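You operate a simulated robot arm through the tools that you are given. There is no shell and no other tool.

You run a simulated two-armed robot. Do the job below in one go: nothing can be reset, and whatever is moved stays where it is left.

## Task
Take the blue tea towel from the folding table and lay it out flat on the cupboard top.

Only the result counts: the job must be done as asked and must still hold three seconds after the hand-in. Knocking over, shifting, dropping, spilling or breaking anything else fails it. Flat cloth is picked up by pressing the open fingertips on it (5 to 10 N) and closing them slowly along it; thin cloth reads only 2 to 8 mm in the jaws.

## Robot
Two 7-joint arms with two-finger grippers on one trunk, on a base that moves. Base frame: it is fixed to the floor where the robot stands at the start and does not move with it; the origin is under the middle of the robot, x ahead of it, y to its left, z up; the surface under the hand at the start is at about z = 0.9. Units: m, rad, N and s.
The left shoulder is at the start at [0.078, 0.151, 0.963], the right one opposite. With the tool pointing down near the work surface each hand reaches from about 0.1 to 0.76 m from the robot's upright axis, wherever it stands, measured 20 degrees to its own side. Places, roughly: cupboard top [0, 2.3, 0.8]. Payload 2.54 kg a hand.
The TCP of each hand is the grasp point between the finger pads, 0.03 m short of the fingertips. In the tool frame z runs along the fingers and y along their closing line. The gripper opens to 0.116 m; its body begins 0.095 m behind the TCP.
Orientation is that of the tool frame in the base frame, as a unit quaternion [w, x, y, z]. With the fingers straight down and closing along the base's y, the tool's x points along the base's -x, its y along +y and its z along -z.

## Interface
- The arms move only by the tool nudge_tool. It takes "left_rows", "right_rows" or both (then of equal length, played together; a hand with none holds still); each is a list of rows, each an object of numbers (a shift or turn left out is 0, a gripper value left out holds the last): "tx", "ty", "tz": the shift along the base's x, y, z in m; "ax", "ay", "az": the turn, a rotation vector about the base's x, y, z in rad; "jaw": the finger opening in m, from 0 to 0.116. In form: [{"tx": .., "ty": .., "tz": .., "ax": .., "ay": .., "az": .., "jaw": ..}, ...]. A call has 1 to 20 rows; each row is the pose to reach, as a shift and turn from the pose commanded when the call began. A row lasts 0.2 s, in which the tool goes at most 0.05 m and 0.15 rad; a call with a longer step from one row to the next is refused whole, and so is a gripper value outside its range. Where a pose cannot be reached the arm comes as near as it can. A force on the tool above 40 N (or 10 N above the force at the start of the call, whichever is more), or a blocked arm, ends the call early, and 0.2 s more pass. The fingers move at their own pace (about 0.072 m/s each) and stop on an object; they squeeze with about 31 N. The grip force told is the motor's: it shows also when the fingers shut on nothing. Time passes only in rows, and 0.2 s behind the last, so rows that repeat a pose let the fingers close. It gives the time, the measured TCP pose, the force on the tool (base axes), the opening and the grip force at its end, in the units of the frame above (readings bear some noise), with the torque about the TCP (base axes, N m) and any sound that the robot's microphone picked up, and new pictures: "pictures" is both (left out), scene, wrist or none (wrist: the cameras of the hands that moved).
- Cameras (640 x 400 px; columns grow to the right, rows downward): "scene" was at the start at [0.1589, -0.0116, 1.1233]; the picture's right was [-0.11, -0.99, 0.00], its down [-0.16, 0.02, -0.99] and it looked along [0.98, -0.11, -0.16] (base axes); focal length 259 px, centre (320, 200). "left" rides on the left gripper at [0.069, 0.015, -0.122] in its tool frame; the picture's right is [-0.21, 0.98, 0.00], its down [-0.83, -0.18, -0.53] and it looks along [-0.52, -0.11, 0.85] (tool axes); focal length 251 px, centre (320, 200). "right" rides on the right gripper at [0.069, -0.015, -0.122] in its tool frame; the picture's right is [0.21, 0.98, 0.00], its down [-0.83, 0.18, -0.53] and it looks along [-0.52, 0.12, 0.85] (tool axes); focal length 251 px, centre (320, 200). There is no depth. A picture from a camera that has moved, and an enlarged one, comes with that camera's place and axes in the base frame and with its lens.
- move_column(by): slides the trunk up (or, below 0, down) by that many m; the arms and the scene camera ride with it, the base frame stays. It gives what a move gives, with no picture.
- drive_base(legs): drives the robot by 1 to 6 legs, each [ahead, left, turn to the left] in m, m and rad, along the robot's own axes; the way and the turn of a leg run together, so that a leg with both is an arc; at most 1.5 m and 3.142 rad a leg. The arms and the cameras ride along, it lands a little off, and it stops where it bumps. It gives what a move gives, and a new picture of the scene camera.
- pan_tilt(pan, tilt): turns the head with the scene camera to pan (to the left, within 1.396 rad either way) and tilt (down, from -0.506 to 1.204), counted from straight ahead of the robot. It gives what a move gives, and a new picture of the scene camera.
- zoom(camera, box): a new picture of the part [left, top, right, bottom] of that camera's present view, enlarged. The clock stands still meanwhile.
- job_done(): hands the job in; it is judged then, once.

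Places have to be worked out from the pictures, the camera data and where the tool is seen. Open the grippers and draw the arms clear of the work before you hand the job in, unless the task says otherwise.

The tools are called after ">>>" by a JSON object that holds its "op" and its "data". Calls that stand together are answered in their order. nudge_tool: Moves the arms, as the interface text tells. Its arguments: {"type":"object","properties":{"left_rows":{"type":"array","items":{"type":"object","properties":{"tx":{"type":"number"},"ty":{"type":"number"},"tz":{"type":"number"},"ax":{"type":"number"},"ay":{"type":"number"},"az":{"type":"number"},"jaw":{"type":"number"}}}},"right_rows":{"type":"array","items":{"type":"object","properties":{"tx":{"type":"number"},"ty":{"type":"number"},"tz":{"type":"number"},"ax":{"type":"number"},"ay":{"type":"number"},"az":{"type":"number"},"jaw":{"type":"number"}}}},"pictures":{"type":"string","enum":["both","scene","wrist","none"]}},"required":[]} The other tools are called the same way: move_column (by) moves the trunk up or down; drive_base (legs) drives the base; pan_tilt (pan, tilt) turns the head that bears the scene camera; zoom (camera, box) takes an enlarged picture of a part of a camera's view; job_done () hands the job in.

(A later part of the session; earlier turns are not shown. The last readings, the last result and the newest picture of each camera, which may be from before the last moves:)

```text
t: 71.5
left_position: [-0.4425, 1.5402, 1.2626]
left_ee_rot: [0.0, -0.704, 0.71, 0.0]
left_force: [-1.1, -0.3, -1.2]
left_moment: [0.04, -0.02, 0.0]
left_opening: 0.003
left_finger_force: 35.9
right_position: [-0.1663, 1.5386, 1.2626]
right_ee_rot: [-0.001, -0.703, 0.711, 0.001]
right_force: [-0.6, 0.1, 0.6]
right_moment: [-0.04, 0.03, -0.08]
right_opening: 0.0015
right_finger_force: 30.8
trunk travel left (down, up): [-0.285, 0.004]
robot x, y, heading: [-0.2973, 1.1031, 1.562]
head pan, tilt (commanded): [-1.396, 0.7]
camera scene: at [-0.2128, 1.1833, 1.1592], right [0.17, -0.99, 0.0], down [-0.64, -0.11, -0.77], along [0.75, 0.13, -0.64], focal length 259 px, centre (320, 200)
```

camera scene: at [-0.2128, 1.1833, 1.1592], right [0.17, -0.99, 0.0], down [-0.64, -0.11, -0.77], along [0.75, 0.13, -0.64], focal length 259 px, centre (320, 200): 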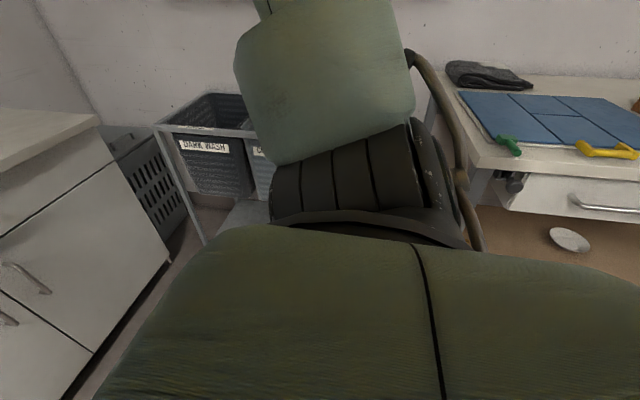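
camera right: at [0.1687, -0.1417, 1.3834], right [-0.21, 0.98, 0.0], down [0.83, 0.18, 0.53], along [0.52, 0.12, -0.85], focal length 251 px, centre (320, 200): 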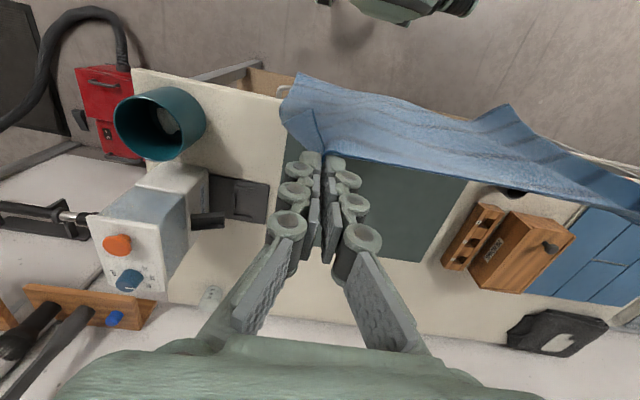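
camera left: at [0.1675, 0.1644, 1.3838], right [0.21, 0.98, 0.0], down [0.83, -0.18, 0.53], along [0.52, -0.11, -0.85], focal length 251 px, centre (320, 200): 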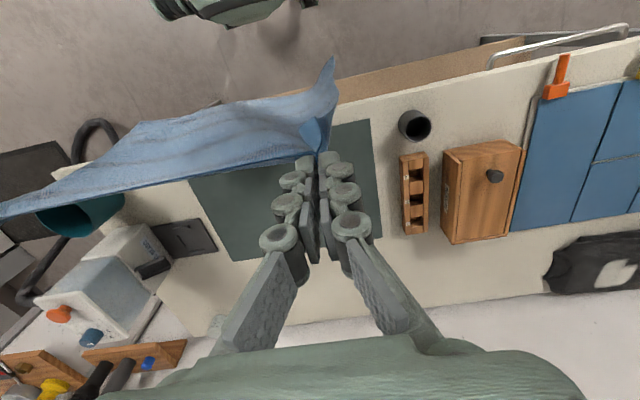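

A laundry trolley stands to the right with its front at x≈0.53, so there is room at x≈-0.05. I'll strafe right 0.25 m with a tiny heading correction, then go ahead 0.25 m and look.

>>> {"op": "drive_base", "data": {"legs": [[0, -0.25, 0.009], [0.25, 0, 0]]}}

>>> {"op": "pan_tilt", "data": {"pan": -0.75, "tilt": 0.6}}

>>> {"op": "pan_tilt", "data": {"pan": 0.75, "tilt": 0.6}}

```text
t: 75.9
left_position: [-0.1943, 1.7843, 1.2621]
left_ee_rot: [0.0, 0.708, -0.706, 0.001]
left_force: [1.0, 0.0, -1.3]
left_moment: [-0.04, 0.03, 0.0]
left_opening: 0.0033
left_finger_force: 29.1
right_position: [0.0817, 1.787, 1.2635]
right_ee_rot: [0.002, 0.707, -0.707, -0.002]
right_force: [-0.8, 0.2, 0.2]
right_moment: [-0.01, 0.0, -0.04]
right_opening: 0.0016
right_finger_force: 30.8
trunk travel left (down, up): [-0.285, 0.004]
robot x, y, heading: [-0.0429, 1.3472, 1.573]
head pan, tilt (commanded): [-1.396, 0.7]
camera scene: at [0.0374, 1.4307, 1.1591], right [0.18, -0.98, 0.0], down [-0.63, -0.11, -0.76], along [0.75, 0.13, -0.64], focal length 259 px, centre (320, 200)
```

scene: 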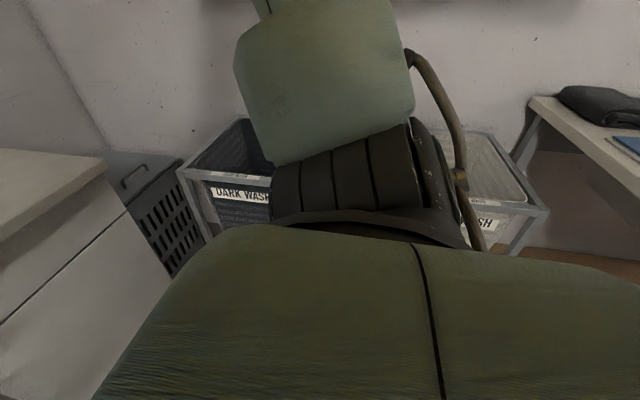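

```text
t: 77.0
left_position: [-0.1947, 1.7847, 1.2622]
left_ee_rot: [0.001, 0.708, -0.707, 0.0]
left_force: [0.6, -1.1, -0.4]
left_moment: [-0.01, -0.03, 0.03]
left_opening: 0.0021
left_finger_force: 28.5
right_position: [0.0805, 1.787, 1.2615]
right_ee_rot: [-0.001, -0.707, 0.707, 0.002]
right_force: [-0.5, -0.1, -0.8]
right_moment: [-0.01, 0.0, -0.04]
right_opening: 0.0017
right_finger_force: 30.9
trunk travel left (down, up): [-0.285, 0.004]
robot x, y, heading: [-0.0429, 1.3446, 1.569]
head pan, tilt (commanded): [-0.75, 0.6]
camera scene: at [0.0139, 1.48, 1.1678], right [0.73, -0.68, 0.0], down [-0.38, -0.41, -0.82], along [0.56, 0.6, -0.57], focal length 259 px, centre (320, 200)
```

scene: 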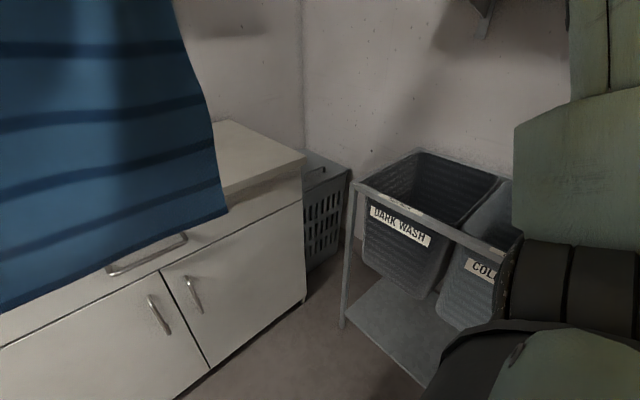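

```text
t: 78.5
left_position: [-0.1952, 1.7832, 1.2636]
left_ee_rot: [0.0, 0.707, -0.707, 0.0]
left_force: [0.7, 0.3, -3.6]
left_moment: [0.01, -0.05, 0.0]
left_opening: 0.0013
left_finger_force: 27.5
right_position: [0.0817, 1.7859, 1.2626]
right_ee_rot: [-0.002, -0.707, 0.707, 0.002]
right_force: [0.1, -0.5, -0.7]
right_moment: [0.05, 0.01, -0.05]
right_opening: 0.0016
right_finger_force: 31.4
trunk travel left (down, up): [-0.285, 0.004]
robot x, y, heading: [-0.0438, 1.3484, 1.574]
head pan, tilt (commanded): [0.75, 0.6]
camera scene: at [-0.1067, 1.4798, 1.1678], right [0.73, 0.68, 0.0], down [0.39, -0.41, -0.83], along [-0.56, 0.6, -0.56], focal length 259 px, centre (320, 200)
```

scene: 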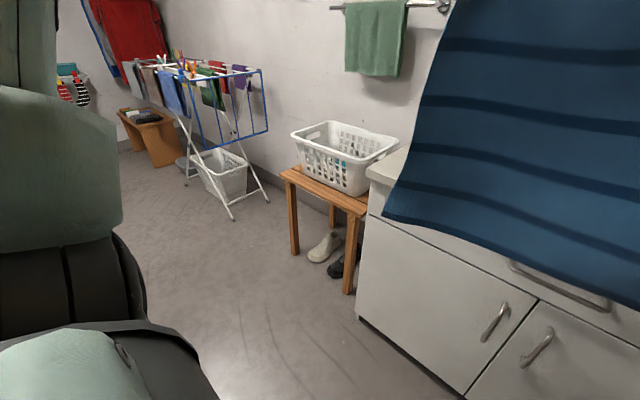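

The cupboard front edge works out at y≈2.05, with the top from x≈-0.445 to 0.49 at z≈0.80. I'll look steeply down to see the base front relative to the cupboard doors before approaching.

>>> {"op": "pan_tilt", "data": {"pan": 0.0, "tilt": 1.0}}

```text
t: 79.7
left_position: [-0.1945, 1.7844, 1.2611]
left_ee_rot: [0.0, 0.708, -0.706, 0.0]
left_force: [1.3, -0.4, -2.1]
left_moment: [0.02, 0.0, -0.01]
left_opening: 0.0038
left_finger_force: 35.7
right_position: [0.0824, 1.7864, 1.2618]
right_ee_rot: [0.002, 0.707, -0.707, -0.002]
right_force: [-0.1, -0.5, -0.3]
right_moment: [-0.01, 0.05, -0.02]
right_opening: 0.0012
right_finger_force: 31.2
trunk travel left (down, up): [-0.285, 0.004]
robot x, y, heading: [-0.0431, 1.348, 1.573]
head pan, tilt (commanded): [0.0, 1.0]
camera scene: at [-0.0465, 1.4849, 1.1358], right [1.0, 0.0, 0.0], down [0.0, -0.84, -0.54], along [0.0, 0.54, -0.84], focal length 259 px, centre (320, 200)
```

scene: 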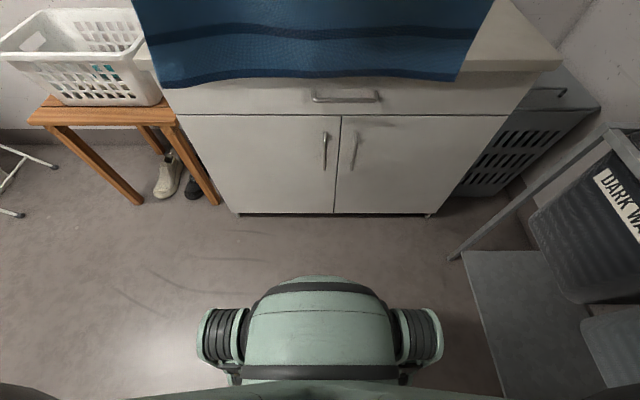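

The base front reaches about 0.38–0.40 m ahead of the robot axis and the doors are at y≈2.09, so I can go ahead 0.28 m with about 6 cm to spare. The towel's lower edge (z≈0.935) passes above the cupboard top.

>>> {"op": "drive_base", "data": {"legs": [[0.27, 0, 0]]}}

```text
t: 81.6
left_position: [-0.196, 2.0578, 1.262]
left_ee_rot: [0.0, 0.708, -0.706, -0.001]
left_force: [0.7, 0.4, 4.2]
left_moment: [-0.13, 0.04, -0.03]
left_opening: 0.0
left_finger_force: 26.5
right_position: [0.0821, 2.0604, 1.2628]
right_ee_rot: [0.001, 0.707, -0.707, -0.001]
right_force: [-0.1, 0.2, -0.9]
right_moment: [-0.04, 0.0, -0.01]
right_opening: 0.0015
right_finger_force: 30.5
trunk travel left (down, up): [-0.285, 0.004]
robot x, y, heading: [-0.0452, 1.615, 1.569]
head pan, tilt (commanded): [0.0, 1.0]
camera scene: at [-0.047, 1.7578, 1.1357], right [1.0, 0.0, 0.0], down [0.0, -0.84, -0.54], along [0.0, 0.54, -0.84], focal length 259 px, centre (320, 200)
```

scene: 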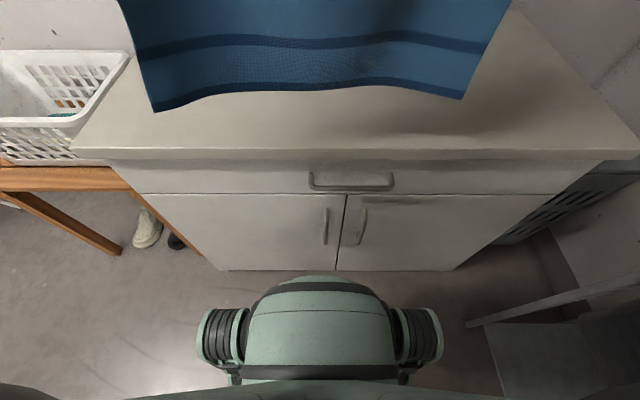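

The robot is at y=1.615 and the cupboard's front edge now works out at y≈2.07–2.085. I'll creep 3 cm closer, which still leaves clearance to the doors, so that the far end of the lay-out is within reach.

>>> {"op": "drive_base", "data": {"legs": [[0.03, 0, 0]]}}

>>> {"op": "zoom", "data": {"camera": "left", "box": [0, 0, 640, 400]}}

>>> {"op": "zoom", "data": {"camera": "right", "box": [0, 0, 640, 400]}}

```text
t: 82.4
left_position: [-0.196, 2.0866, 1.2612]
left_ee_rot: [0.001, 0.708, -0.706, 0.002]
left_force: [1.3, 0.1, -2.3]
left_moment: [-0.02, -0.02, 0.02]
left_opening: 0.0015
left_finger_force: 27.3
right_position: [0.0801, 2.089, 1.2623]
right_ee_rot: [0.002, 0.708, -0.706, 0.0]
right_force: [0.0, 0.0, -1.3]
right_moment: [-0.09, -0.01, -0.04]
right_opening: 0.0013
right_finger_force: 31.1
trunk travel left (down, up): [-0.285, 0.004]
robot x, y, heading: [-0.0443, 1.6516, 1.575]
head pan, tilt (commanded): [0.0, 1.0]
camera scene: at [-0.0471, 1.7875, 1.1356], right [1.0, 0.0, 0.0], down [0.0, -0.84, -0.54], along [0.0, 0.54, -0.84], focal length 259 px, centre (320, 200)
```

scene: 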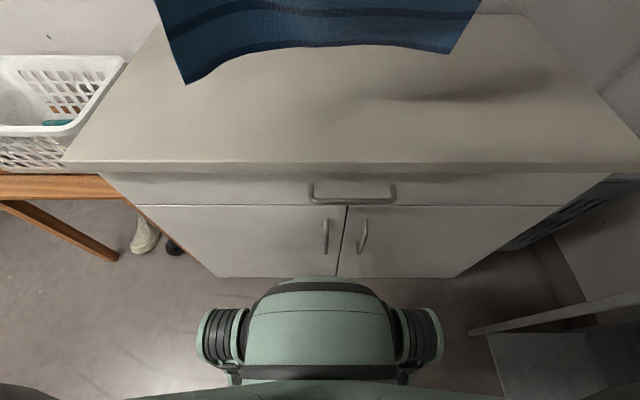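

```text
1.00 times, centred on (320, 200) of left (not enlarged: the box is as wide or as high as the picture)
camera zoom: at [-0.2108, 2.018, 1.3836], right [-0.98, 0.21, 0.0], down [0.18, 0.83, 0.53], along [0.11, 0.52, -0.85], focal length 251 px, centre (320, 200)
```

zoom: 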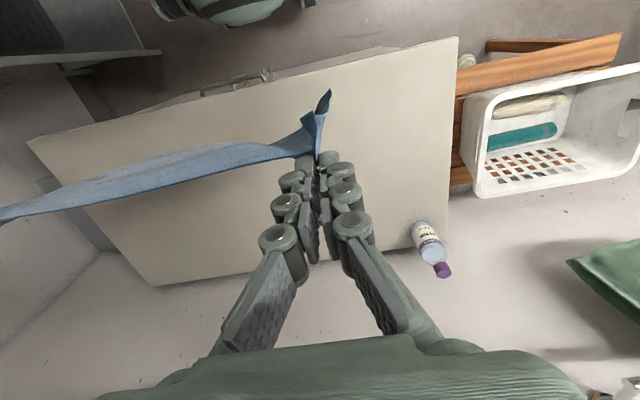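

```text
1.00 times, centred on (320, 200) of right (not enlarged: the box is as wide or as high as the picture)
camera zoom: at [0.0957, 2.0207, 1.3833], right [-0.98, -0.22, 0.0], down [-0.18, 0.83, 0.53], along [-0.12, 0.52, -0.85], focal length 251 px, centre (320, 200)
```

zoom: 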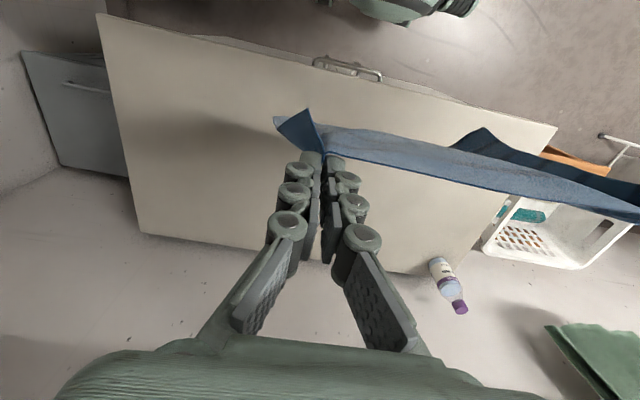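

The wrist views give the cupboard top as x -0.48 to 0.50 and y 2.07 to about 2.55, with the bottle at about [-0.40, 2.52]. I'll move the hands to y≈2.125 and lower them so that the towel's lower edge comes just above the top, inside the front edge.

>>> {"op": "nudge_tool", "data": {"left_rows": [{"ty": 0.012, "tz": -0.015}, {"ty": 0.025, "tz": -0.035}, {"ty": 0.036, "tz": -0.055}, {"ty": 0.038, "tz": -0.075}, {"ty": 0.038, "tz": -0.09}, {"ty": 0.038, "tz": -0.09}, {"ty": 0.038, "tz": -0.09}], "right_rows": [{"ty": 0.012, "tz": -0.015}, {"ty": 0.025, "tz": -0.035}, {"ty": 0.036, "tz": -0.055}, {"ty": 0.036, "tz": -0.075}, {"ty": 0.036, "tz": -0.09}, {"ty": 0.036, "tz": -0.09}, {"ty": 0.036, "tz": -0.09}], "pictures": "both"}}

```text
t: 84.0
left_position: [-0.1952, 2.1246, 1.1715]
left_ee_rot: [0.0, 0.708, -0.706, 0.0]
left_force: [0.7, 0.3, -0.5]
left_moment: [0.01, -0.02, -0.01]
left_opening: 0.002
left_finger_force: 28.6
right_position: [0.0816, 2.1249, 1.1708]
right_ee_rot: [0.001, 0.708, -0.706, -0.002]
right_force: [-1.2, -0.5, -0.8]
right_moment: [0.01, 0.01, -0.04]
right_opening: 0.0017
right_finger_force: 30.8
trunk travel left (down, up): [-0.285, 0.004]
robot x, y, heading: [-0.0455, 1.6466, 1.576]
head pan, tilt (commanded): [0.0, 1.0]
camera scene: at [-0.0471, 1.7867, 1.1357], right [1.0, 0.0, 0.0], down [0.0, -0.84, -0.54], along [0.0, 0.54, -0.84], focal length 259 px, centre (320, 200)
camera right: at [0.096, 2.0561, 1.2932], right [-0.98, -0.22, 0.0], down [-0.18, 0.83, 0.53], along [-0.12, 0.52, -0.85], focal length 251 px, centre (320, 200)
camera left: at [-0.2109, 2.0552, 1.2932], right [-0.98, 0.21, 0.0], down [0.18, 0.83, 0.53], along [0.11, 0.52, -0.85], focal length 251 px, centre (320, 200)
```

scene: 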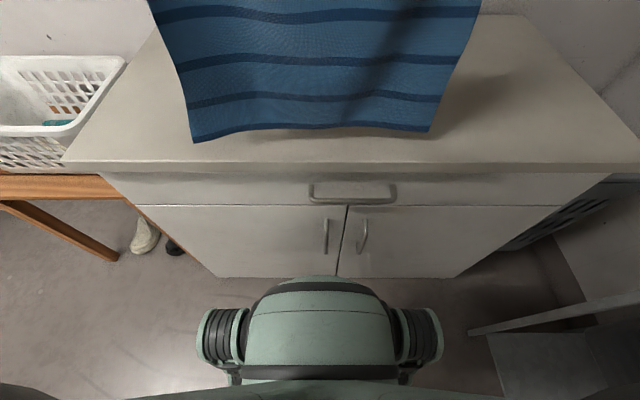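
right: 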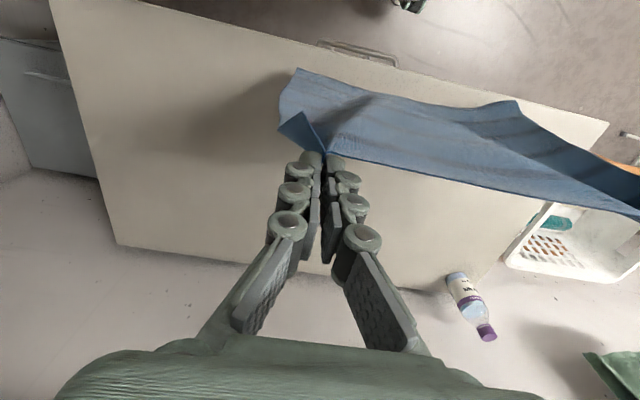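
left: 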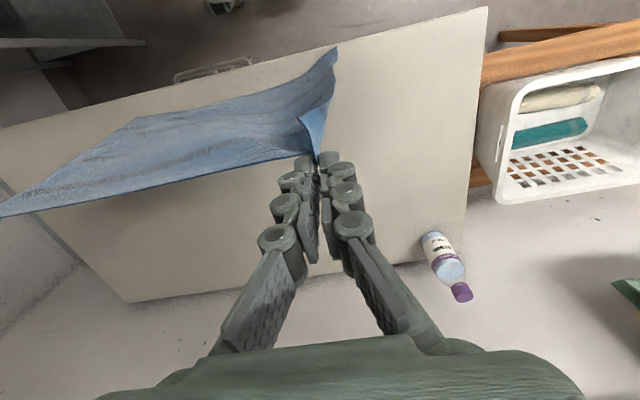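

The lower edge hangs at about z≈0.85 but leans towards me, with its corners at y≈2.08–2.09, too close to the front edge. I'll move the hands 4 cm further in, let the swing settle and look again.

>>> {"op": "nudge_tool", "data": {"left_rows": [{"ty": 0.015}, {"ty": 0.03}, {"ty": 0.04}, {"ty": 0.04}, {"ty": 0.04}, {"ty": 0.04}, {"ty": 0.04}, {"ty": 0.04}, {"ty": 0.04}, {"ty": 0.04}], "right_rows": [{"ty": 0.015}, {"ty": 0.03}, {"ty": 0.04}, {"ty": 0.04}, {"ty": 0.04}, {"ty": 0.04}, {"ty": 0.04}, {"ty": 0.04}, {"ty": 0.04}, {"ty": 0.04}], "pictures": "both"}}

```text
t: 86.2
left_position: [-0.1954, 2.1647, 1.1719]
left_ee_rot: [0.0, 0.707, -0.707, 0.0]
left_force: [0.3, 0.2, 0.5]
left_moment: [-0.01, -0.03, -0.02]
left_opening: 0.003
left_finger_force: 28.8
right_position: [0.0805, 2.1647, 1.1721]
right_ee_rot: [0.002, 0.708, -0.707, -0.001]
right_force: [-0.7, 0.1, 0.1]
right_moment: [-0.02, -0.02, -0.04]
right_opening: 0.0014
right_finger_force: 30.7
trunk travel left (down, up): [-0.285, 0.004]
robot x, y, heading: [-0.0444, 1.6532, 1.574]
head pan, tilt (commanded): [0.0, 1.0]
camera scene: at [-0.0471, 1.7866, 1.1358], right [1.0, 0.0, 0.0], down [0.0, -0.84, -0.54], along [0.0, 0.54, -0.84], focal length 259 px, centre (320, 200)
camera right: at [0.0957, 2.0959, 1.2937], right [-0.98, -0.22, 0.0], down [-0.18, 0.83, 0.53], along [-0.12, 0.52, -0.85], focal length 251 px, centre (320, 200)
camera left: at [-0.2106, 2.0949, 1.2935], right [-0.98, 0.21, 0.0], down [0.18, 0.83, 0.53], along [0.11, 0.52, -0.85], focal length 251 px, centre (320, 200)
```

scene: 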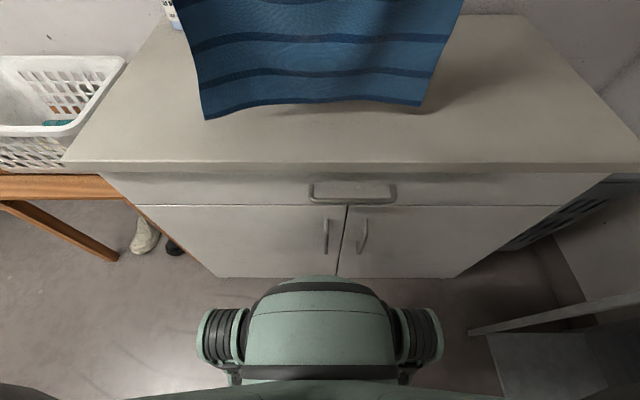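
right: 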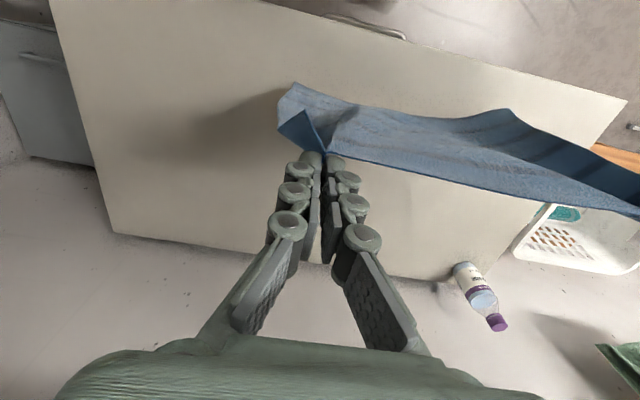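
left: 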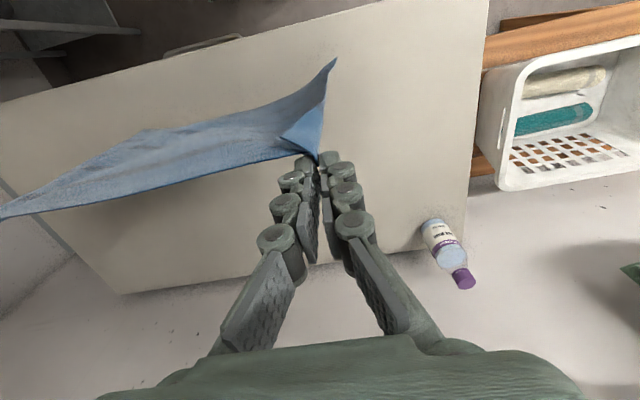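

By triangulation the lower edge hangs at about z≈0.856 and y≈2.12–2.15, with x from -0.23 to 0.124. I'll lower it 5.5 cm and come back 2 cm so that it just touches down about 3–5 cm inside the front edge.

>>> {"op": "nudge_tool", "data": {"left_rows": [{"ty": -0.005, "tz": -0.015}, {"ty": -0.01, "tz": -0.03}, {"ty": -0.015, "tz": -0.045}, {"ty": -0.015, "tz": -0.055}, {"ty": -0.015, "tz": -0.055}, {"ty": -0.015, "tz": -0.055}, {"ty": -0.015, "tz": -0.055}], "right_rows": [{"ty": -0.005, "tz": -0.015}, {"ty": -0.01, "tz": -0.03}, {"ty": -0.015, "tz": -0.045}, {"ty": -0.015, "tz": -0.055}, {"ty": -0.015, "tz": -0.055}, {"ty": -0.015, "tz": -0.055}, {"ty": -0.015, "tz": -0.055}], "pictures": "both"}}

```text
t: 87.8
left_position: [-0.1961, 2.149, 1.1171]
left_ee_rot: [0.0, 0.709, -0.705, 0.0]
left_force: [0.4, 0.2, -1.7]
left_moment: [0.05, -0.08, -0.04]
left_opening: 0.0029
left_finger_force: 31.7
right_position: [0.0808, 2.1494, 1.1176]
right_ee_rot: [0.001, 0.708, -0.706, -0.002]
right_force: [-0.8, -1.1, -0.2]
right_moment: [0.02, 0.05, -0.01]
right_opening: 0.0015
right_finger_force: 31.1
trunk travel left (down, up): [-0.285, 0.004]
robot x, y, heading: [-0.0472, 1.6503, 1.568]
head pan, tilt (commanded): [0.0, 1.0]
camera scene: at [-0.0471, 1.7866, 1.1358], right [1.0, 0.0, 0.0], down [0.0, -0.84, -0.54], along [0.0, 0.54, -0.84], focal length 259 px, centre (320, 200)
camera right: at [0.0961, 2.0809, 1.2384], right [-0.98, -0.22, 0.0], down [-0.18, 0.83, 0.53], along [-0.12, 0.52, -0.85], focal length 251 px, centre (320, 200)
camera left: at [-0.2106, 2.0801, 1.2392], right [-0.98, 0.21, 0.0], down [0.18, 0.83, 0.53], along [0.11, 0.52, -0.85], focal length 251 px, centre (320, 200)
```

scene: 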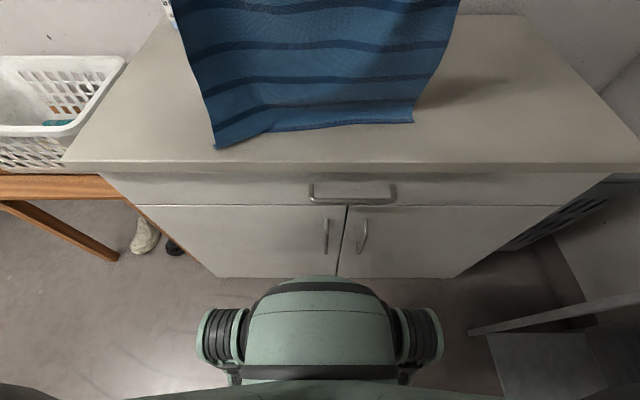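
right: 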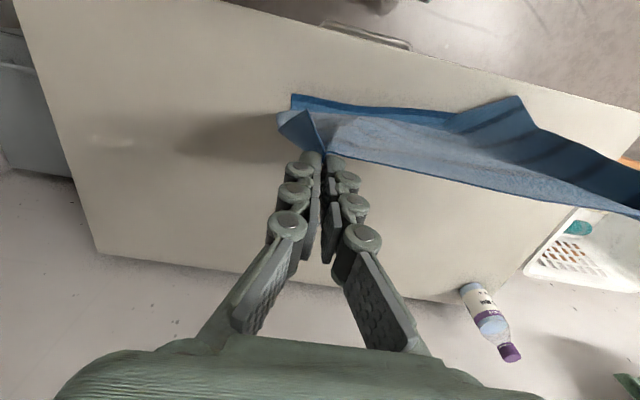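
left: 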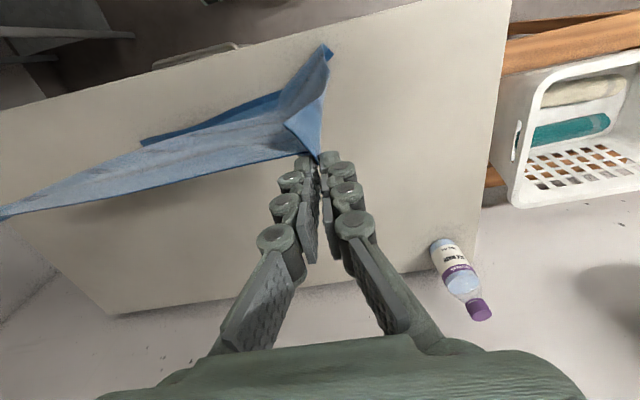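

The lower edge has touched down but skewed: the left corner is at y≈2.107 and the right at y≈2.18. I'll lift 4 cm, pull the right hand back about 5 cm to square up the lower edge, let it settle and look.

>>> {"op": "nudge_tool", "data": {"left_rows": [{"tz": 0.02}, {"tz": 0.04}, {"tz": 0.045}, {"tz": 0.045}, {"tz": 0.045}, {"tz": 0.045}, {"tz": 0.045}, {"tz": 0.045}], "right_rows": [{"tz": 0.02}, {"tz": 0.04, "ty": -0.015}, {"tz": 0.045, "ty": -0.035}, {"tz": 0.045, "ty": -0.05}, {"tz": 0.045, "ty": -0.05}, {"tz": 0.045, "ty": -0.05}, {"tz": 0.045, "ty": -0.05}, {"tz": 0.045, "ty": -0.05}], "pictures": "both"}}

```text
t: 89.6
left_position: [-0.1961, 2.1483, 1.1614]
left_ee_rot: [0.0, 0.708, -0.706, 0.0]
left_force: [2.4, -0.6, -1.3]
left_moment: [0.02, -0.11, 0.03]
left_opening: 0.0028
left_finger_force: 35.3
right_position: [0.0799, 2.099, 1.1638]
right_ee_rot: [0.001, 0.708, -0.707, -0.001]
right_force: [-3.0, 0.1, 0.2]
right_moment: [-0.01, 0.06, -0.01]
right_opening: 0.0014
right_finger_force: 31.1
trunk travel left (down, up): [-0.285, 0.004]
robot x, y, heading: [-0.0468, 1.6484, 1.576]
head pan, tilt (commanded): [0.0, 1.0]
camera scene: at [-0.0471, 1.7866, 1.1358], right [1.0, 0.0, 0.0], down [0.0, -0.84, -0.54], along [0.0, 0.54, -0.84], focal length 259 px, centre (320, 200)
camera right: at [0.0959, 2.0311, 1.2839], right [-0.98, -0.22, 0.0], down [-0.18, 0.83, 0.53], along [-0.12, 0.52, -0.85], focal length 251 px, centre (320, 200)
camera left: at [-0.2109, 2.08, 1.284], right [-0.98, 0.21, 0.0], down [0.18, 0.83, 0.53], along [0.11, 0.52, -0.85], focal length 251 px, centre (320, 200)
```

scene: 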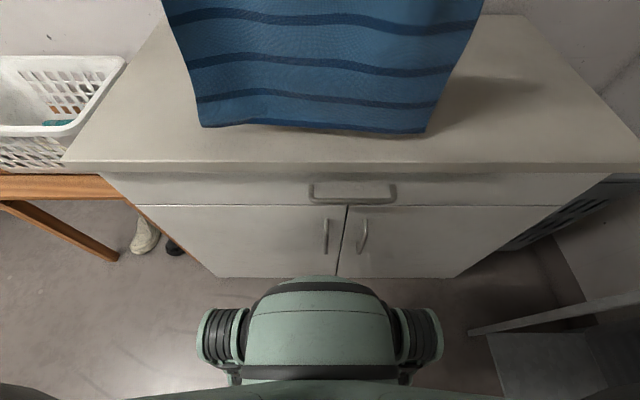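
right: 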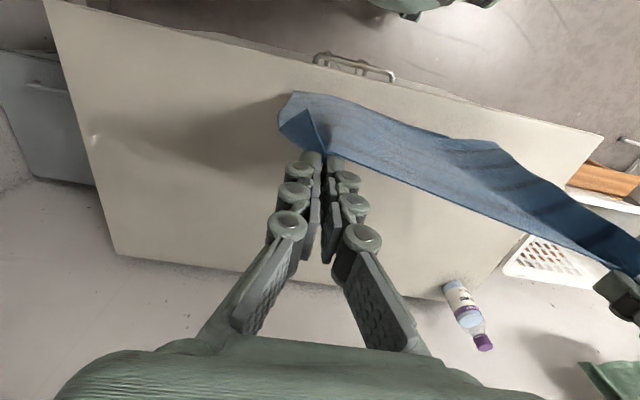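
left: 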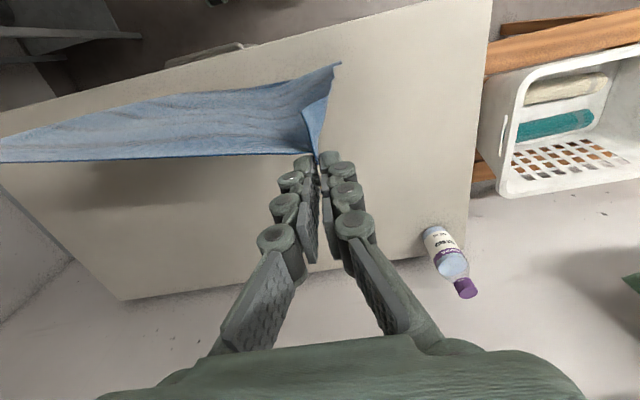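

The lower edge is now nearly square at y≈2.10–2.115. I'll ease the sideways tension by 4 mm, set the lower edge down, and begin laying the towel by moving both hands away and down together with the fingers gradually tilting forward, halfway first.

>>> {"op": "nudge_tool", "data": {"left_rows": [{"tx": 0.002, "tz": -0.015}, {"tx": 0.002, "tz": -0.03}, {"tx": 0.002, "tz": -0.045}, {"tx": 0.002, "ty": 0.0194, "tz": -0.066, "ax": 0.027}, {"tx": 0.002, "ty": 0.0388, "tz": -0.087, "ax": 0.054}, {"tx": 0.002, "ty": 0.0582, "tz": -0.108, "ax": 0.081}, {"tx": 0.002, "ty": 0.0776, "tz": -0.129, "ax": 0.108}, {"tx": 0.002, "ty": 0.097, "tz": -0.15, "ax": 0.135}, {"tx": 0.002, "ty": 0.1164, "tz": -0.171, "ax": 0.162}, {"tx": 0.002, "ty": 0.1164, "tz": -0.171, "ax": 0.162}], "right_rows": [{"tx": -0.002, "tz": -0.015}, {"tx": -0.002, "tz": -0.03}, {"tx": -0.002, "tz": -0.046}, {"tx": -0.002, "ty": 0.0232, "tz": -0.067, "ax": 0.027}, {"tx": -0.002, "ty": 0.0463, "tz": -0.088, "ax": 0.054}, {"tx": -0.002, "ty": 0.0695, "tz": -0.109, "ax": 0.081}, {"tx": -0.002, "ty": 0.0926, "tz": -0.13, "ax": 0.108}, {"tx": -0.002, "ty": 0.1158, "tz": -0.151, "ax": 0.135}, {"tx": -0.002, "ty": 0.139, "tz": -0.172, "ax": 0.162}, {"tx": -0.002, "ty": 0.139, "tz": -0.172, "ax": 0.162}], "pictures": "both"}}

```text
t: 91.8
left_position: [-0.1933, 2.2638, 0.9909]
left_ee_rot: [-0.057, 0.705, -0.704, -0.057]
left_force: [-1.0, -1.2, 2.0]
left_moment: [0.01, 0.03, 0.01]
left_opening: 0.0
left_finger_force: 27.6
right_position: [0.0776, 2.2389, 0.9912]
right_ee_rot: [-0.056, 0.706, -0.704, -0.057]
right_force: [-0.6, -0.4, 0.4]
right_moment: [0.02, 0.02, 0.0]
right_opening: 0.0015
right_finger_force: 30.7
trunk travel left (down, up): [-0.285, 0.004]
robot x, y, heading: [-0.0449, 1.653, 1.572]
head pan, tilt (commanded): [0.0, 1.0]
camera scene: at [-0.0471, 1.7863, 1.1359], right [1.0, 0.0, 0.0], down [0.0, -0.84, -0.54], along [0.0, 0.54, -0.84], focal length 259 px, centre (320, 200)
camera right: at [0.0934, 2.1506, 1.0991], right [-0.98, -0.21, -0.03], down [-0.18, 0.73, 0.66], along [-0.12, 0.65, -0.75], focal length 251 px, centre (320, 200)
camera left: at [-0.2088, 2.1774, 1.1001], right [-0.98, 0.21, 0.03], down [0.18, 0.73, 0.66], along [0.11, 0.65, -0.75], focal length 251 px, centre (320, 200)
```

scene: 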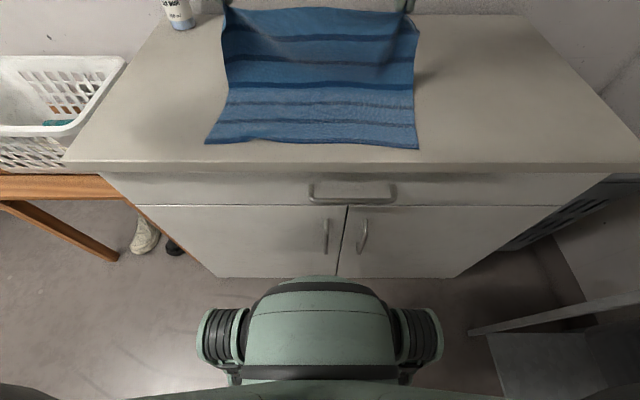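
right: 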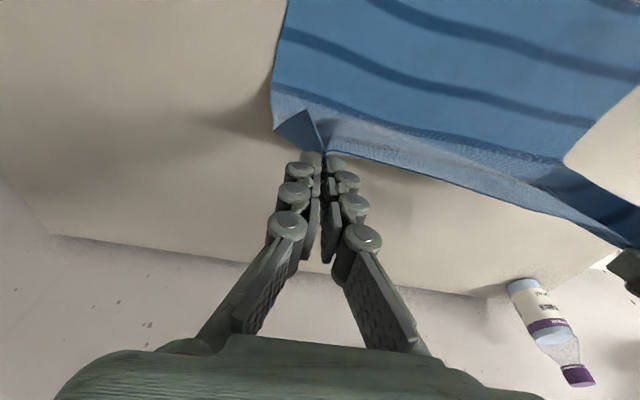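
left: 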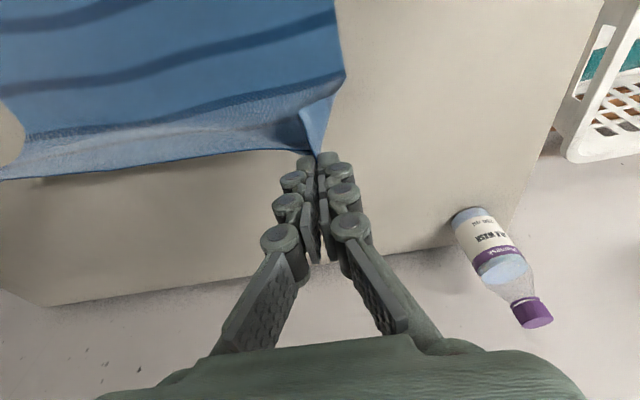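

The laying works well: the near edge lies straight at y≈2.11–2.125 and half of the towel is already flat. I continue with the second half of the motion down to just above the surface.

>>> {"op": "nudge_tool", "data": {"left_rows": [{"ty": 0.017, "tz": -0.0186, "ax": 0.024}, {"ty": 0.034, "tz": -0.0372, "ax": 0.048}, {"ty": 0.051, "tz": -0.0558, "ax": 0.072}, {"ty": 0.068, "tz": -0.0744, "ax": 0.096}, {"ty": 0.085, "tz": -0.093, "ax": 0.12}, {"ty": 0.102, "tz": -0.1116, "ax": 0.144}, {"ty": 0.119, "tz": -0.13, "ax": 0.168}, {"ty": 0.133, "tz": -0.143, "ax": 0.19}, {"ty": 0.133, "tz": -0.143, "ax": 0.19}], "right_rows": [{"ty": 0.0201, "tz": -0.0186, "ax": 0.024}, {"ty": 0.0402, "tz": -0.0372, "ax": 0.048}, {"ty": 0.0603, "tz": -0.0558, "ax": 0.072}, {"ty": 0.0804, "tz": -0.0744, "ax": 0.096}, {"ty": 0.1005, "tz": -0.093, "ax": 0.12}, {"ty": 0.1206, "tz": -0.1116, "ax": 0.144}, {"ty": 0.1407, "tz": -0.13, "ax": 0.168}, {"ty": 0.156, "tz": -0.143, "ax": 0.19}, {"ty": 0.156, "tz": -0.143, "ax": 0.19}], "pictures": "both"}}

```text
t: 93.8
left_position: [-0.1922, 2.398, 0.8513]
left_ee_rot: [-0.126, 0.697, -0.695, -0.125]
left_force: [0.4, 1.0, 4.0]
left_moment: [-0.04, -0.01, 0.02]
left_opening: 0.0027
left_finger_force: 27.6
right_position: [0.0775, 2.3934, 0.8514]
right_ee_rot: [-0.125, 0.697, -0.695, -0.127]
right_force: [-0.3, -1.0, 14.0]
right_moment: [-0.04, 0.01, 0.01]
right_opening: 0.0015
right_finger_force: 31.0
trunk travel left (down, up): [-0.285, 0.004]
robot x, y, heading: [-0.0467, 1.6535, 1.57]
head pan, tilt (commanded): [0.0, 1.0]
camera scene: at [-0.0473, 1.7845, 1.1364], right [1.0, 0.0, 0.0], down [0.0, -0.84, -0.54], along [0.0, 0.54, -0.84], focal length 259 px, centre (320, 200)
camera right: at [0.0937, 2.2866, 0.9407], right [-0.98, -0.2, -0.07], down [-0.18, 0.59, 0.79], along [-0.12, 0.78, -0.61], focal length 251 px, centre (320, 200)
camera left: at [-0.2083, 2.2904, 0.9411], right [-0.98, 0.2, 0.07], down [0.18, 0.59, 0.79], along [0.11, 0.78, -0.61], focal length 251 px, centre (320, 200)
```

scene: 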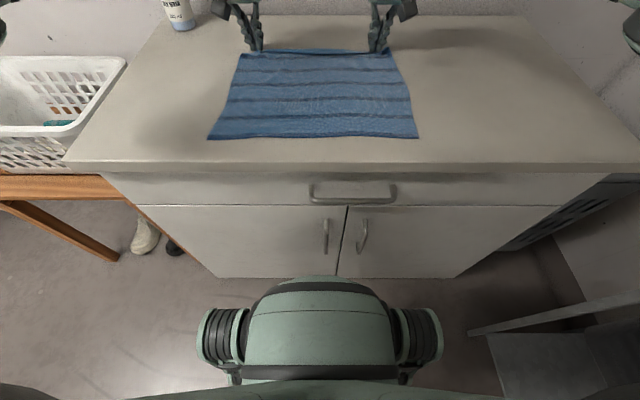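
right: 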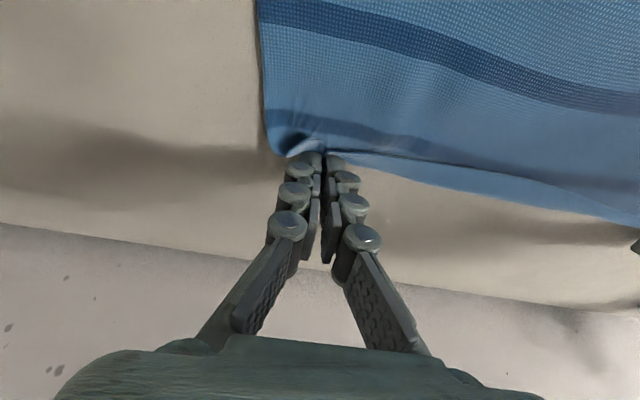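
left: 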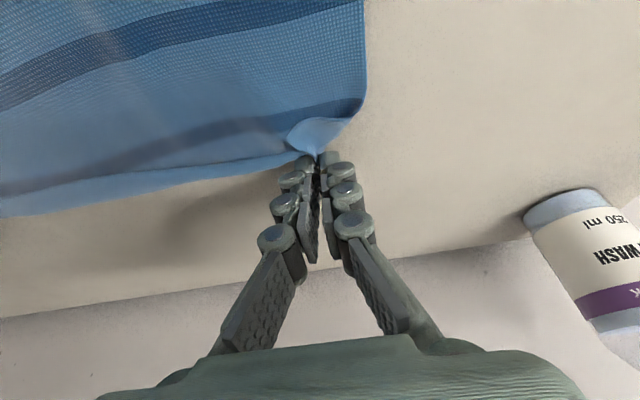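

The fingertips now rest on the cupboard top (left 4 N, right 14 N), so the surface is at z≈0.82, and the towel lies with its near edge at y≈2.11 and its far edge at y≈2.40. I'll even out the pressure and open the fingers slowly while pressing, so that the pinched folds get spread out.

>>> {"op": "nudge_tool", "data": {"left_rows": [{"tz": -0.0005}, {"tz": -0.0005, "jaw": 0.004}, {"tz": -0.0005, "jaw": 0.008}, {"tz": -0.0005, "jaw": 0.012}, {"tz": -0.0005, "jaw": 0.016}, {"tz": -0.0005, "jaw": 0.02}, {"tz": -0.0005, "jaw": 0.024}, {"tz": -0.0005, "jaw": 0.028}, {"tz": -0.0005, "jaw": 0.032}, {"tz": -0.0005, "jaw": 0.036}, {"tz": -0.0005, "jaw": 0.04}], "right_rows": [{"tz": 0.001}, {"tz": 0.001, "jaw": 0.004}, {"tz": 0.001, "jaw": 0.008}, {"tz": 0.001, "jaw": 0.012}, {"tz": 0.001, "jaw": 0.016}, {"tz": 0.001, "jaw": 0.02}, {"tz": 0.001, "jaw": 0.024}, {"tz": 0.001, "jaw": 0.028}, {"tz": 0.001, "jaw": 0.032}, {"tz": 0.001, "jaw": 0.036}, {"tz": 0.001, "jaw": 0.04}], "pictures": "both"}}

```text
t: 96.2
left_position: [-0.1941, 2.3975, 0.8484]
left_ee_rot: [-0.123, 0.697, -0.695, -0.124]
left_force: [-2.4, -3.0, 8.6]
left_moment: [-0.13, 0.13, 0.04]
left_opening: 0.0397
left_finger_force: 4.1
right_position: [0.0782, 2.3927, 0.8498]
right_ee_rot: [-0.124, 0.697, -0.696, -0.124]
right_force: [-0.2, 0.7, 5.1]
right_moment: [0.02, 0.0, -0.01]
right_opening: 0.0388
right_finger_force: 3.6
trunk travel left (down, up): [-0.285, 0.004]
robot x, y, heading: [-0.0469, 1.6506, 1.578]
head pan, tilt (commanded): [0.0, 1.0]
camera scene: at [-0.0471, 1.7855, 1.1359], right [1.0, 0.0, 0.0], down [0.0, -0.84, -0.54], along [0.0, 0.54, -0.84], focal length 259 px, centre (320, 200)
camera right: at [0.094, 2.2868, 0.9388], right [-0.98, -0.2, -0.07], down [-0.18, 0.59, 0.79], along [-0.12, 0.78, -0.61], focal length 251 px, centre (320, 200)
camera left: at [-0.2086, 2.2906, 0.9387], right [-0.98, 0.2, 0.07], down [0.18, 0.59, 0.79], along [0.11, 0.78, -0.61], focal length 251 px, centre (320, 200)
```

scene: 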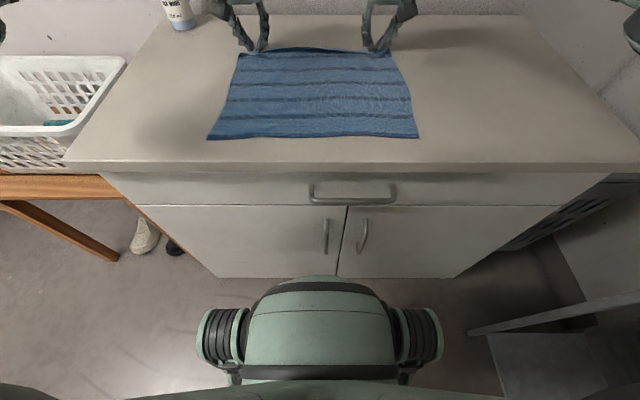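
right: 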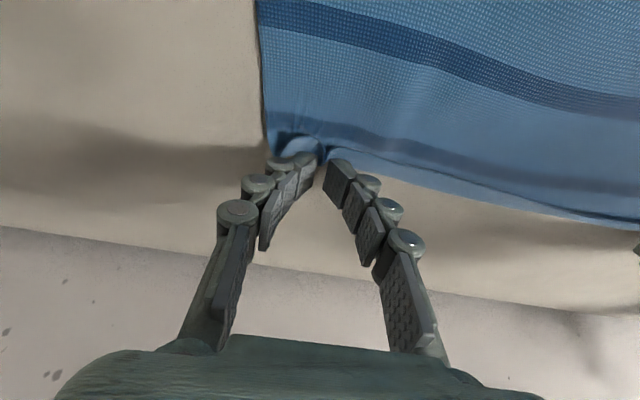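
left: 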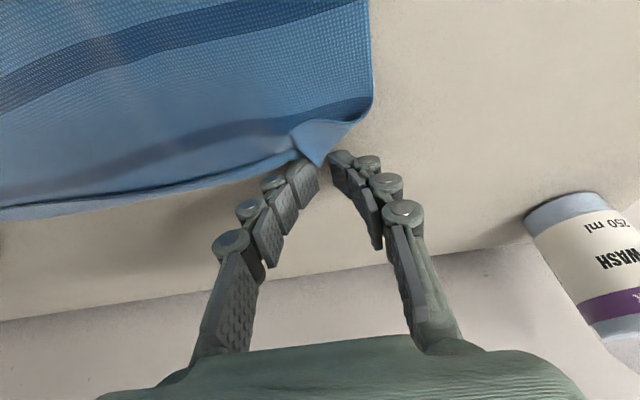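

The towel is released, and both far corners show a small turned-over fold. I'll lift the hands clear and look at the result closely.

>>> {"op": "nudge_tool", "data": {"left_rows": [{"tz": 0.02}, {"tz": 0.05}, {"tz": 0.09, "ty": -0.01}, {"tz": 0.13, "ty": -0.03}, {"tz": 0.16, "ty": -0.06}, {"tz": 0.16, "ty": -0.06}], "right_rows": [{"tz": 0.02}, {"tz": 0.05}, {"tz": 0.09, "ty": -0.01}, {"tz": 0.13, "ty": -0.03}, {"tz": 0.16, "ty": -0.06}, {"tz": 0.16, "ty": -0.06}], "pictures": "both"}}

>>> {"op": "zoom", "data": {"camera": "scene", "box": [190, 20, 440, 170]}}

```text
t: 97.6
left_position: [-0.1927, 2.3405, 1.0067]
left_ee_rot: [-0.124, 0.697, -0.695, -0.123]
left_force: [-0.2, 0.6, -0.2]
left_moment: [-0.01, 0.0, 0.01]
left_opening: 0.04
left_finger_force: 0.0
right_position: [0.078, 2.3342, 1.0088]
right_ee_rot: [0.123, -0.696, 0.697, 0.123]
right_force: [-0.3, 0.5, 0.0]
right_moment: [-0.06, 0.02, -0.01]
right_opening: 0.0399
right_finger_force: 0.0
trunk travel left (down, up): [-0.285, 0.004]
robot x, y, heading: [-0.0473, 1.6529, 1.571]
head pan, tilt (commanded): [0.0, 1.0]
camera scene: at [-0.0471, 1.7872, 1.1356], right [1.0, 0.0, 0.0], down [0.0, -0.84, -0.54], along [0.0, 0.54, -0.84], focal length 259 px, centre (320, 200)
camera right: at [0.0937, 2.2287, 1.0984], right [-0.98, -0.2, -0.07], down [-0.18, 0.59, 0.79], along [-0.12, 0.78, -0.61], focal length 251 px, centre (320, 200)
camera left: at [-0.2076, 2.2322, 1.0969], right [-0.98, 0.2, 0.07], down [0.18, 0.59, 0.79], along [0.11, 0.78, -0.61], focal length 251 px, centre (320, 200)
```

scene: 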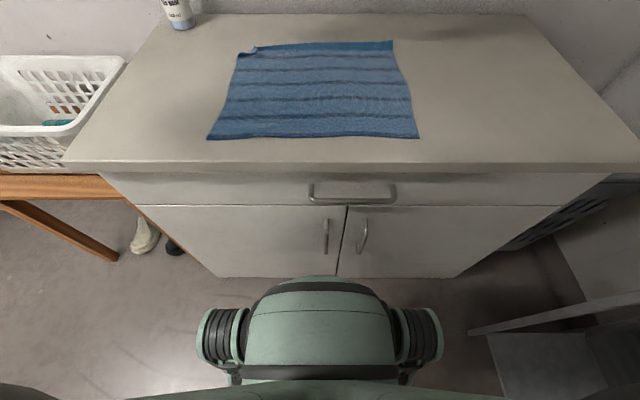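
right: 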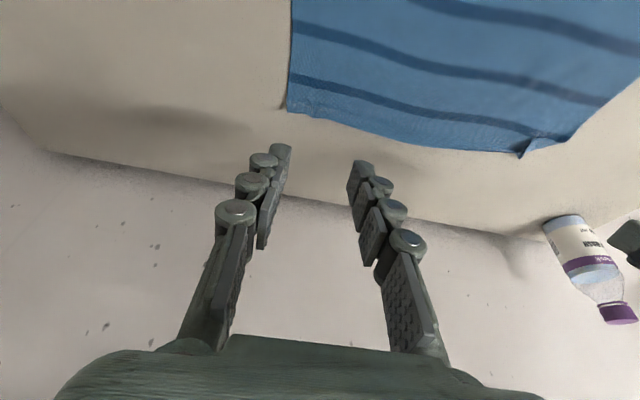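
left: 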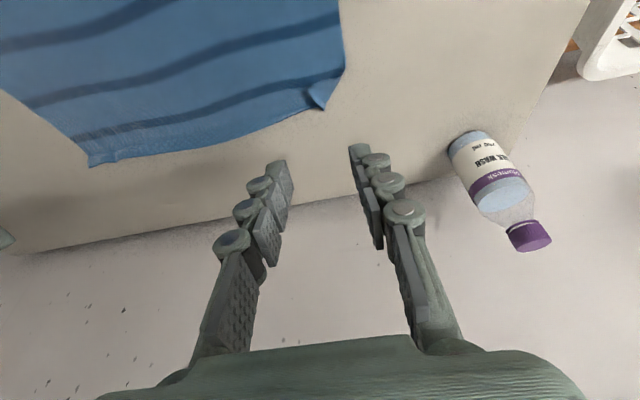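

```text
2.56 times, centred on (315, 95) of scene
camera zoom: at [-0.0471, 1.7872, 1.1356], right [1.0, 0.0, 0.0], down [0.0, -0.84, -0.54], along [0.0, 0.54, -0.84], focal length 662 px, centre (333, 469)
```

zoom: 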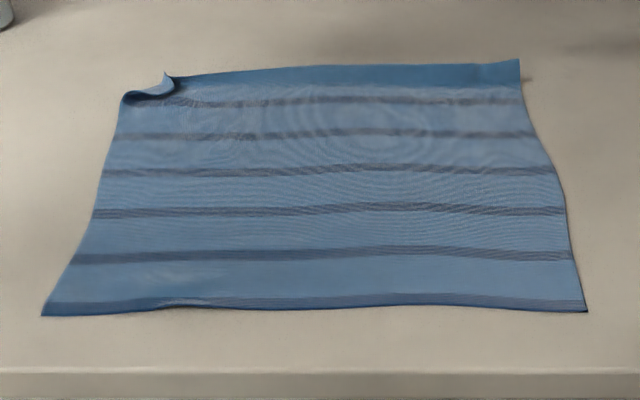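

The towel lies almost perfectly flat; only the far-left corner has a small flap turned over. I'll zoom in on it from the left wrist camera.

>>> {"op": "zoom", "data": {"camera": "left", "box": [230, 20, 410, 140]}}

>>> {"op": "zoom", "data": {"camera": "scene", "box": [220, 25, 300, 75]}}

```text
3.33 times, centred on (320, 80) of left
camera zoom: at [-0.2076, 2.2322, 1.0969], right [-0.98, 0.2, 0.07], down [0.18, 0.59, 0.79], along [0.11, 0.78, -0.61], focal length 838 px, centre (320, 600)
```

zoom: 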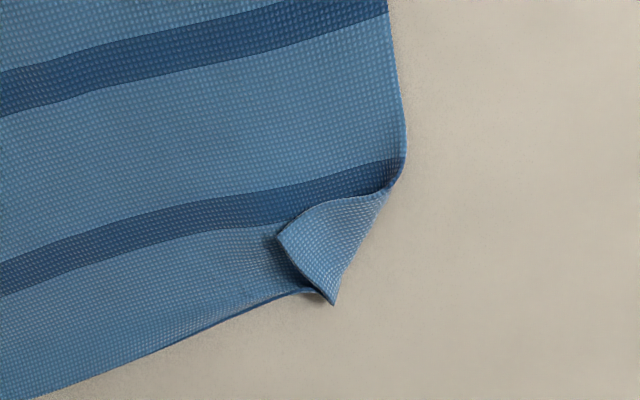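

```text
8.00 times, centred on (260, 50) of scene
camera zoom: at [-0.0471, 1.7872, 1.1356], right [1.0, 0.0, 0.0], down [0.0, -0.84, -0.54], along [0.0, 0.54, -0.84], focal length 2070 px, centre (800, 1400)
```

zoom: 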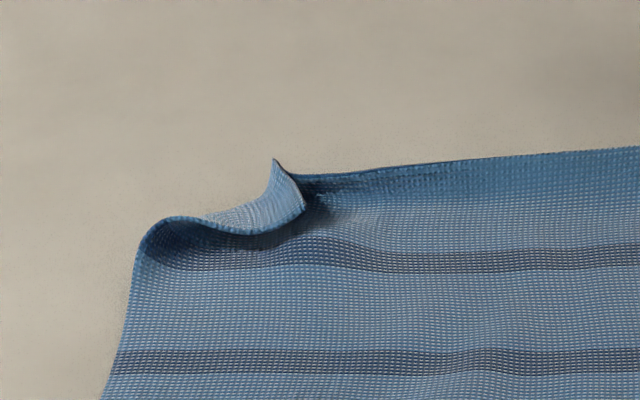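

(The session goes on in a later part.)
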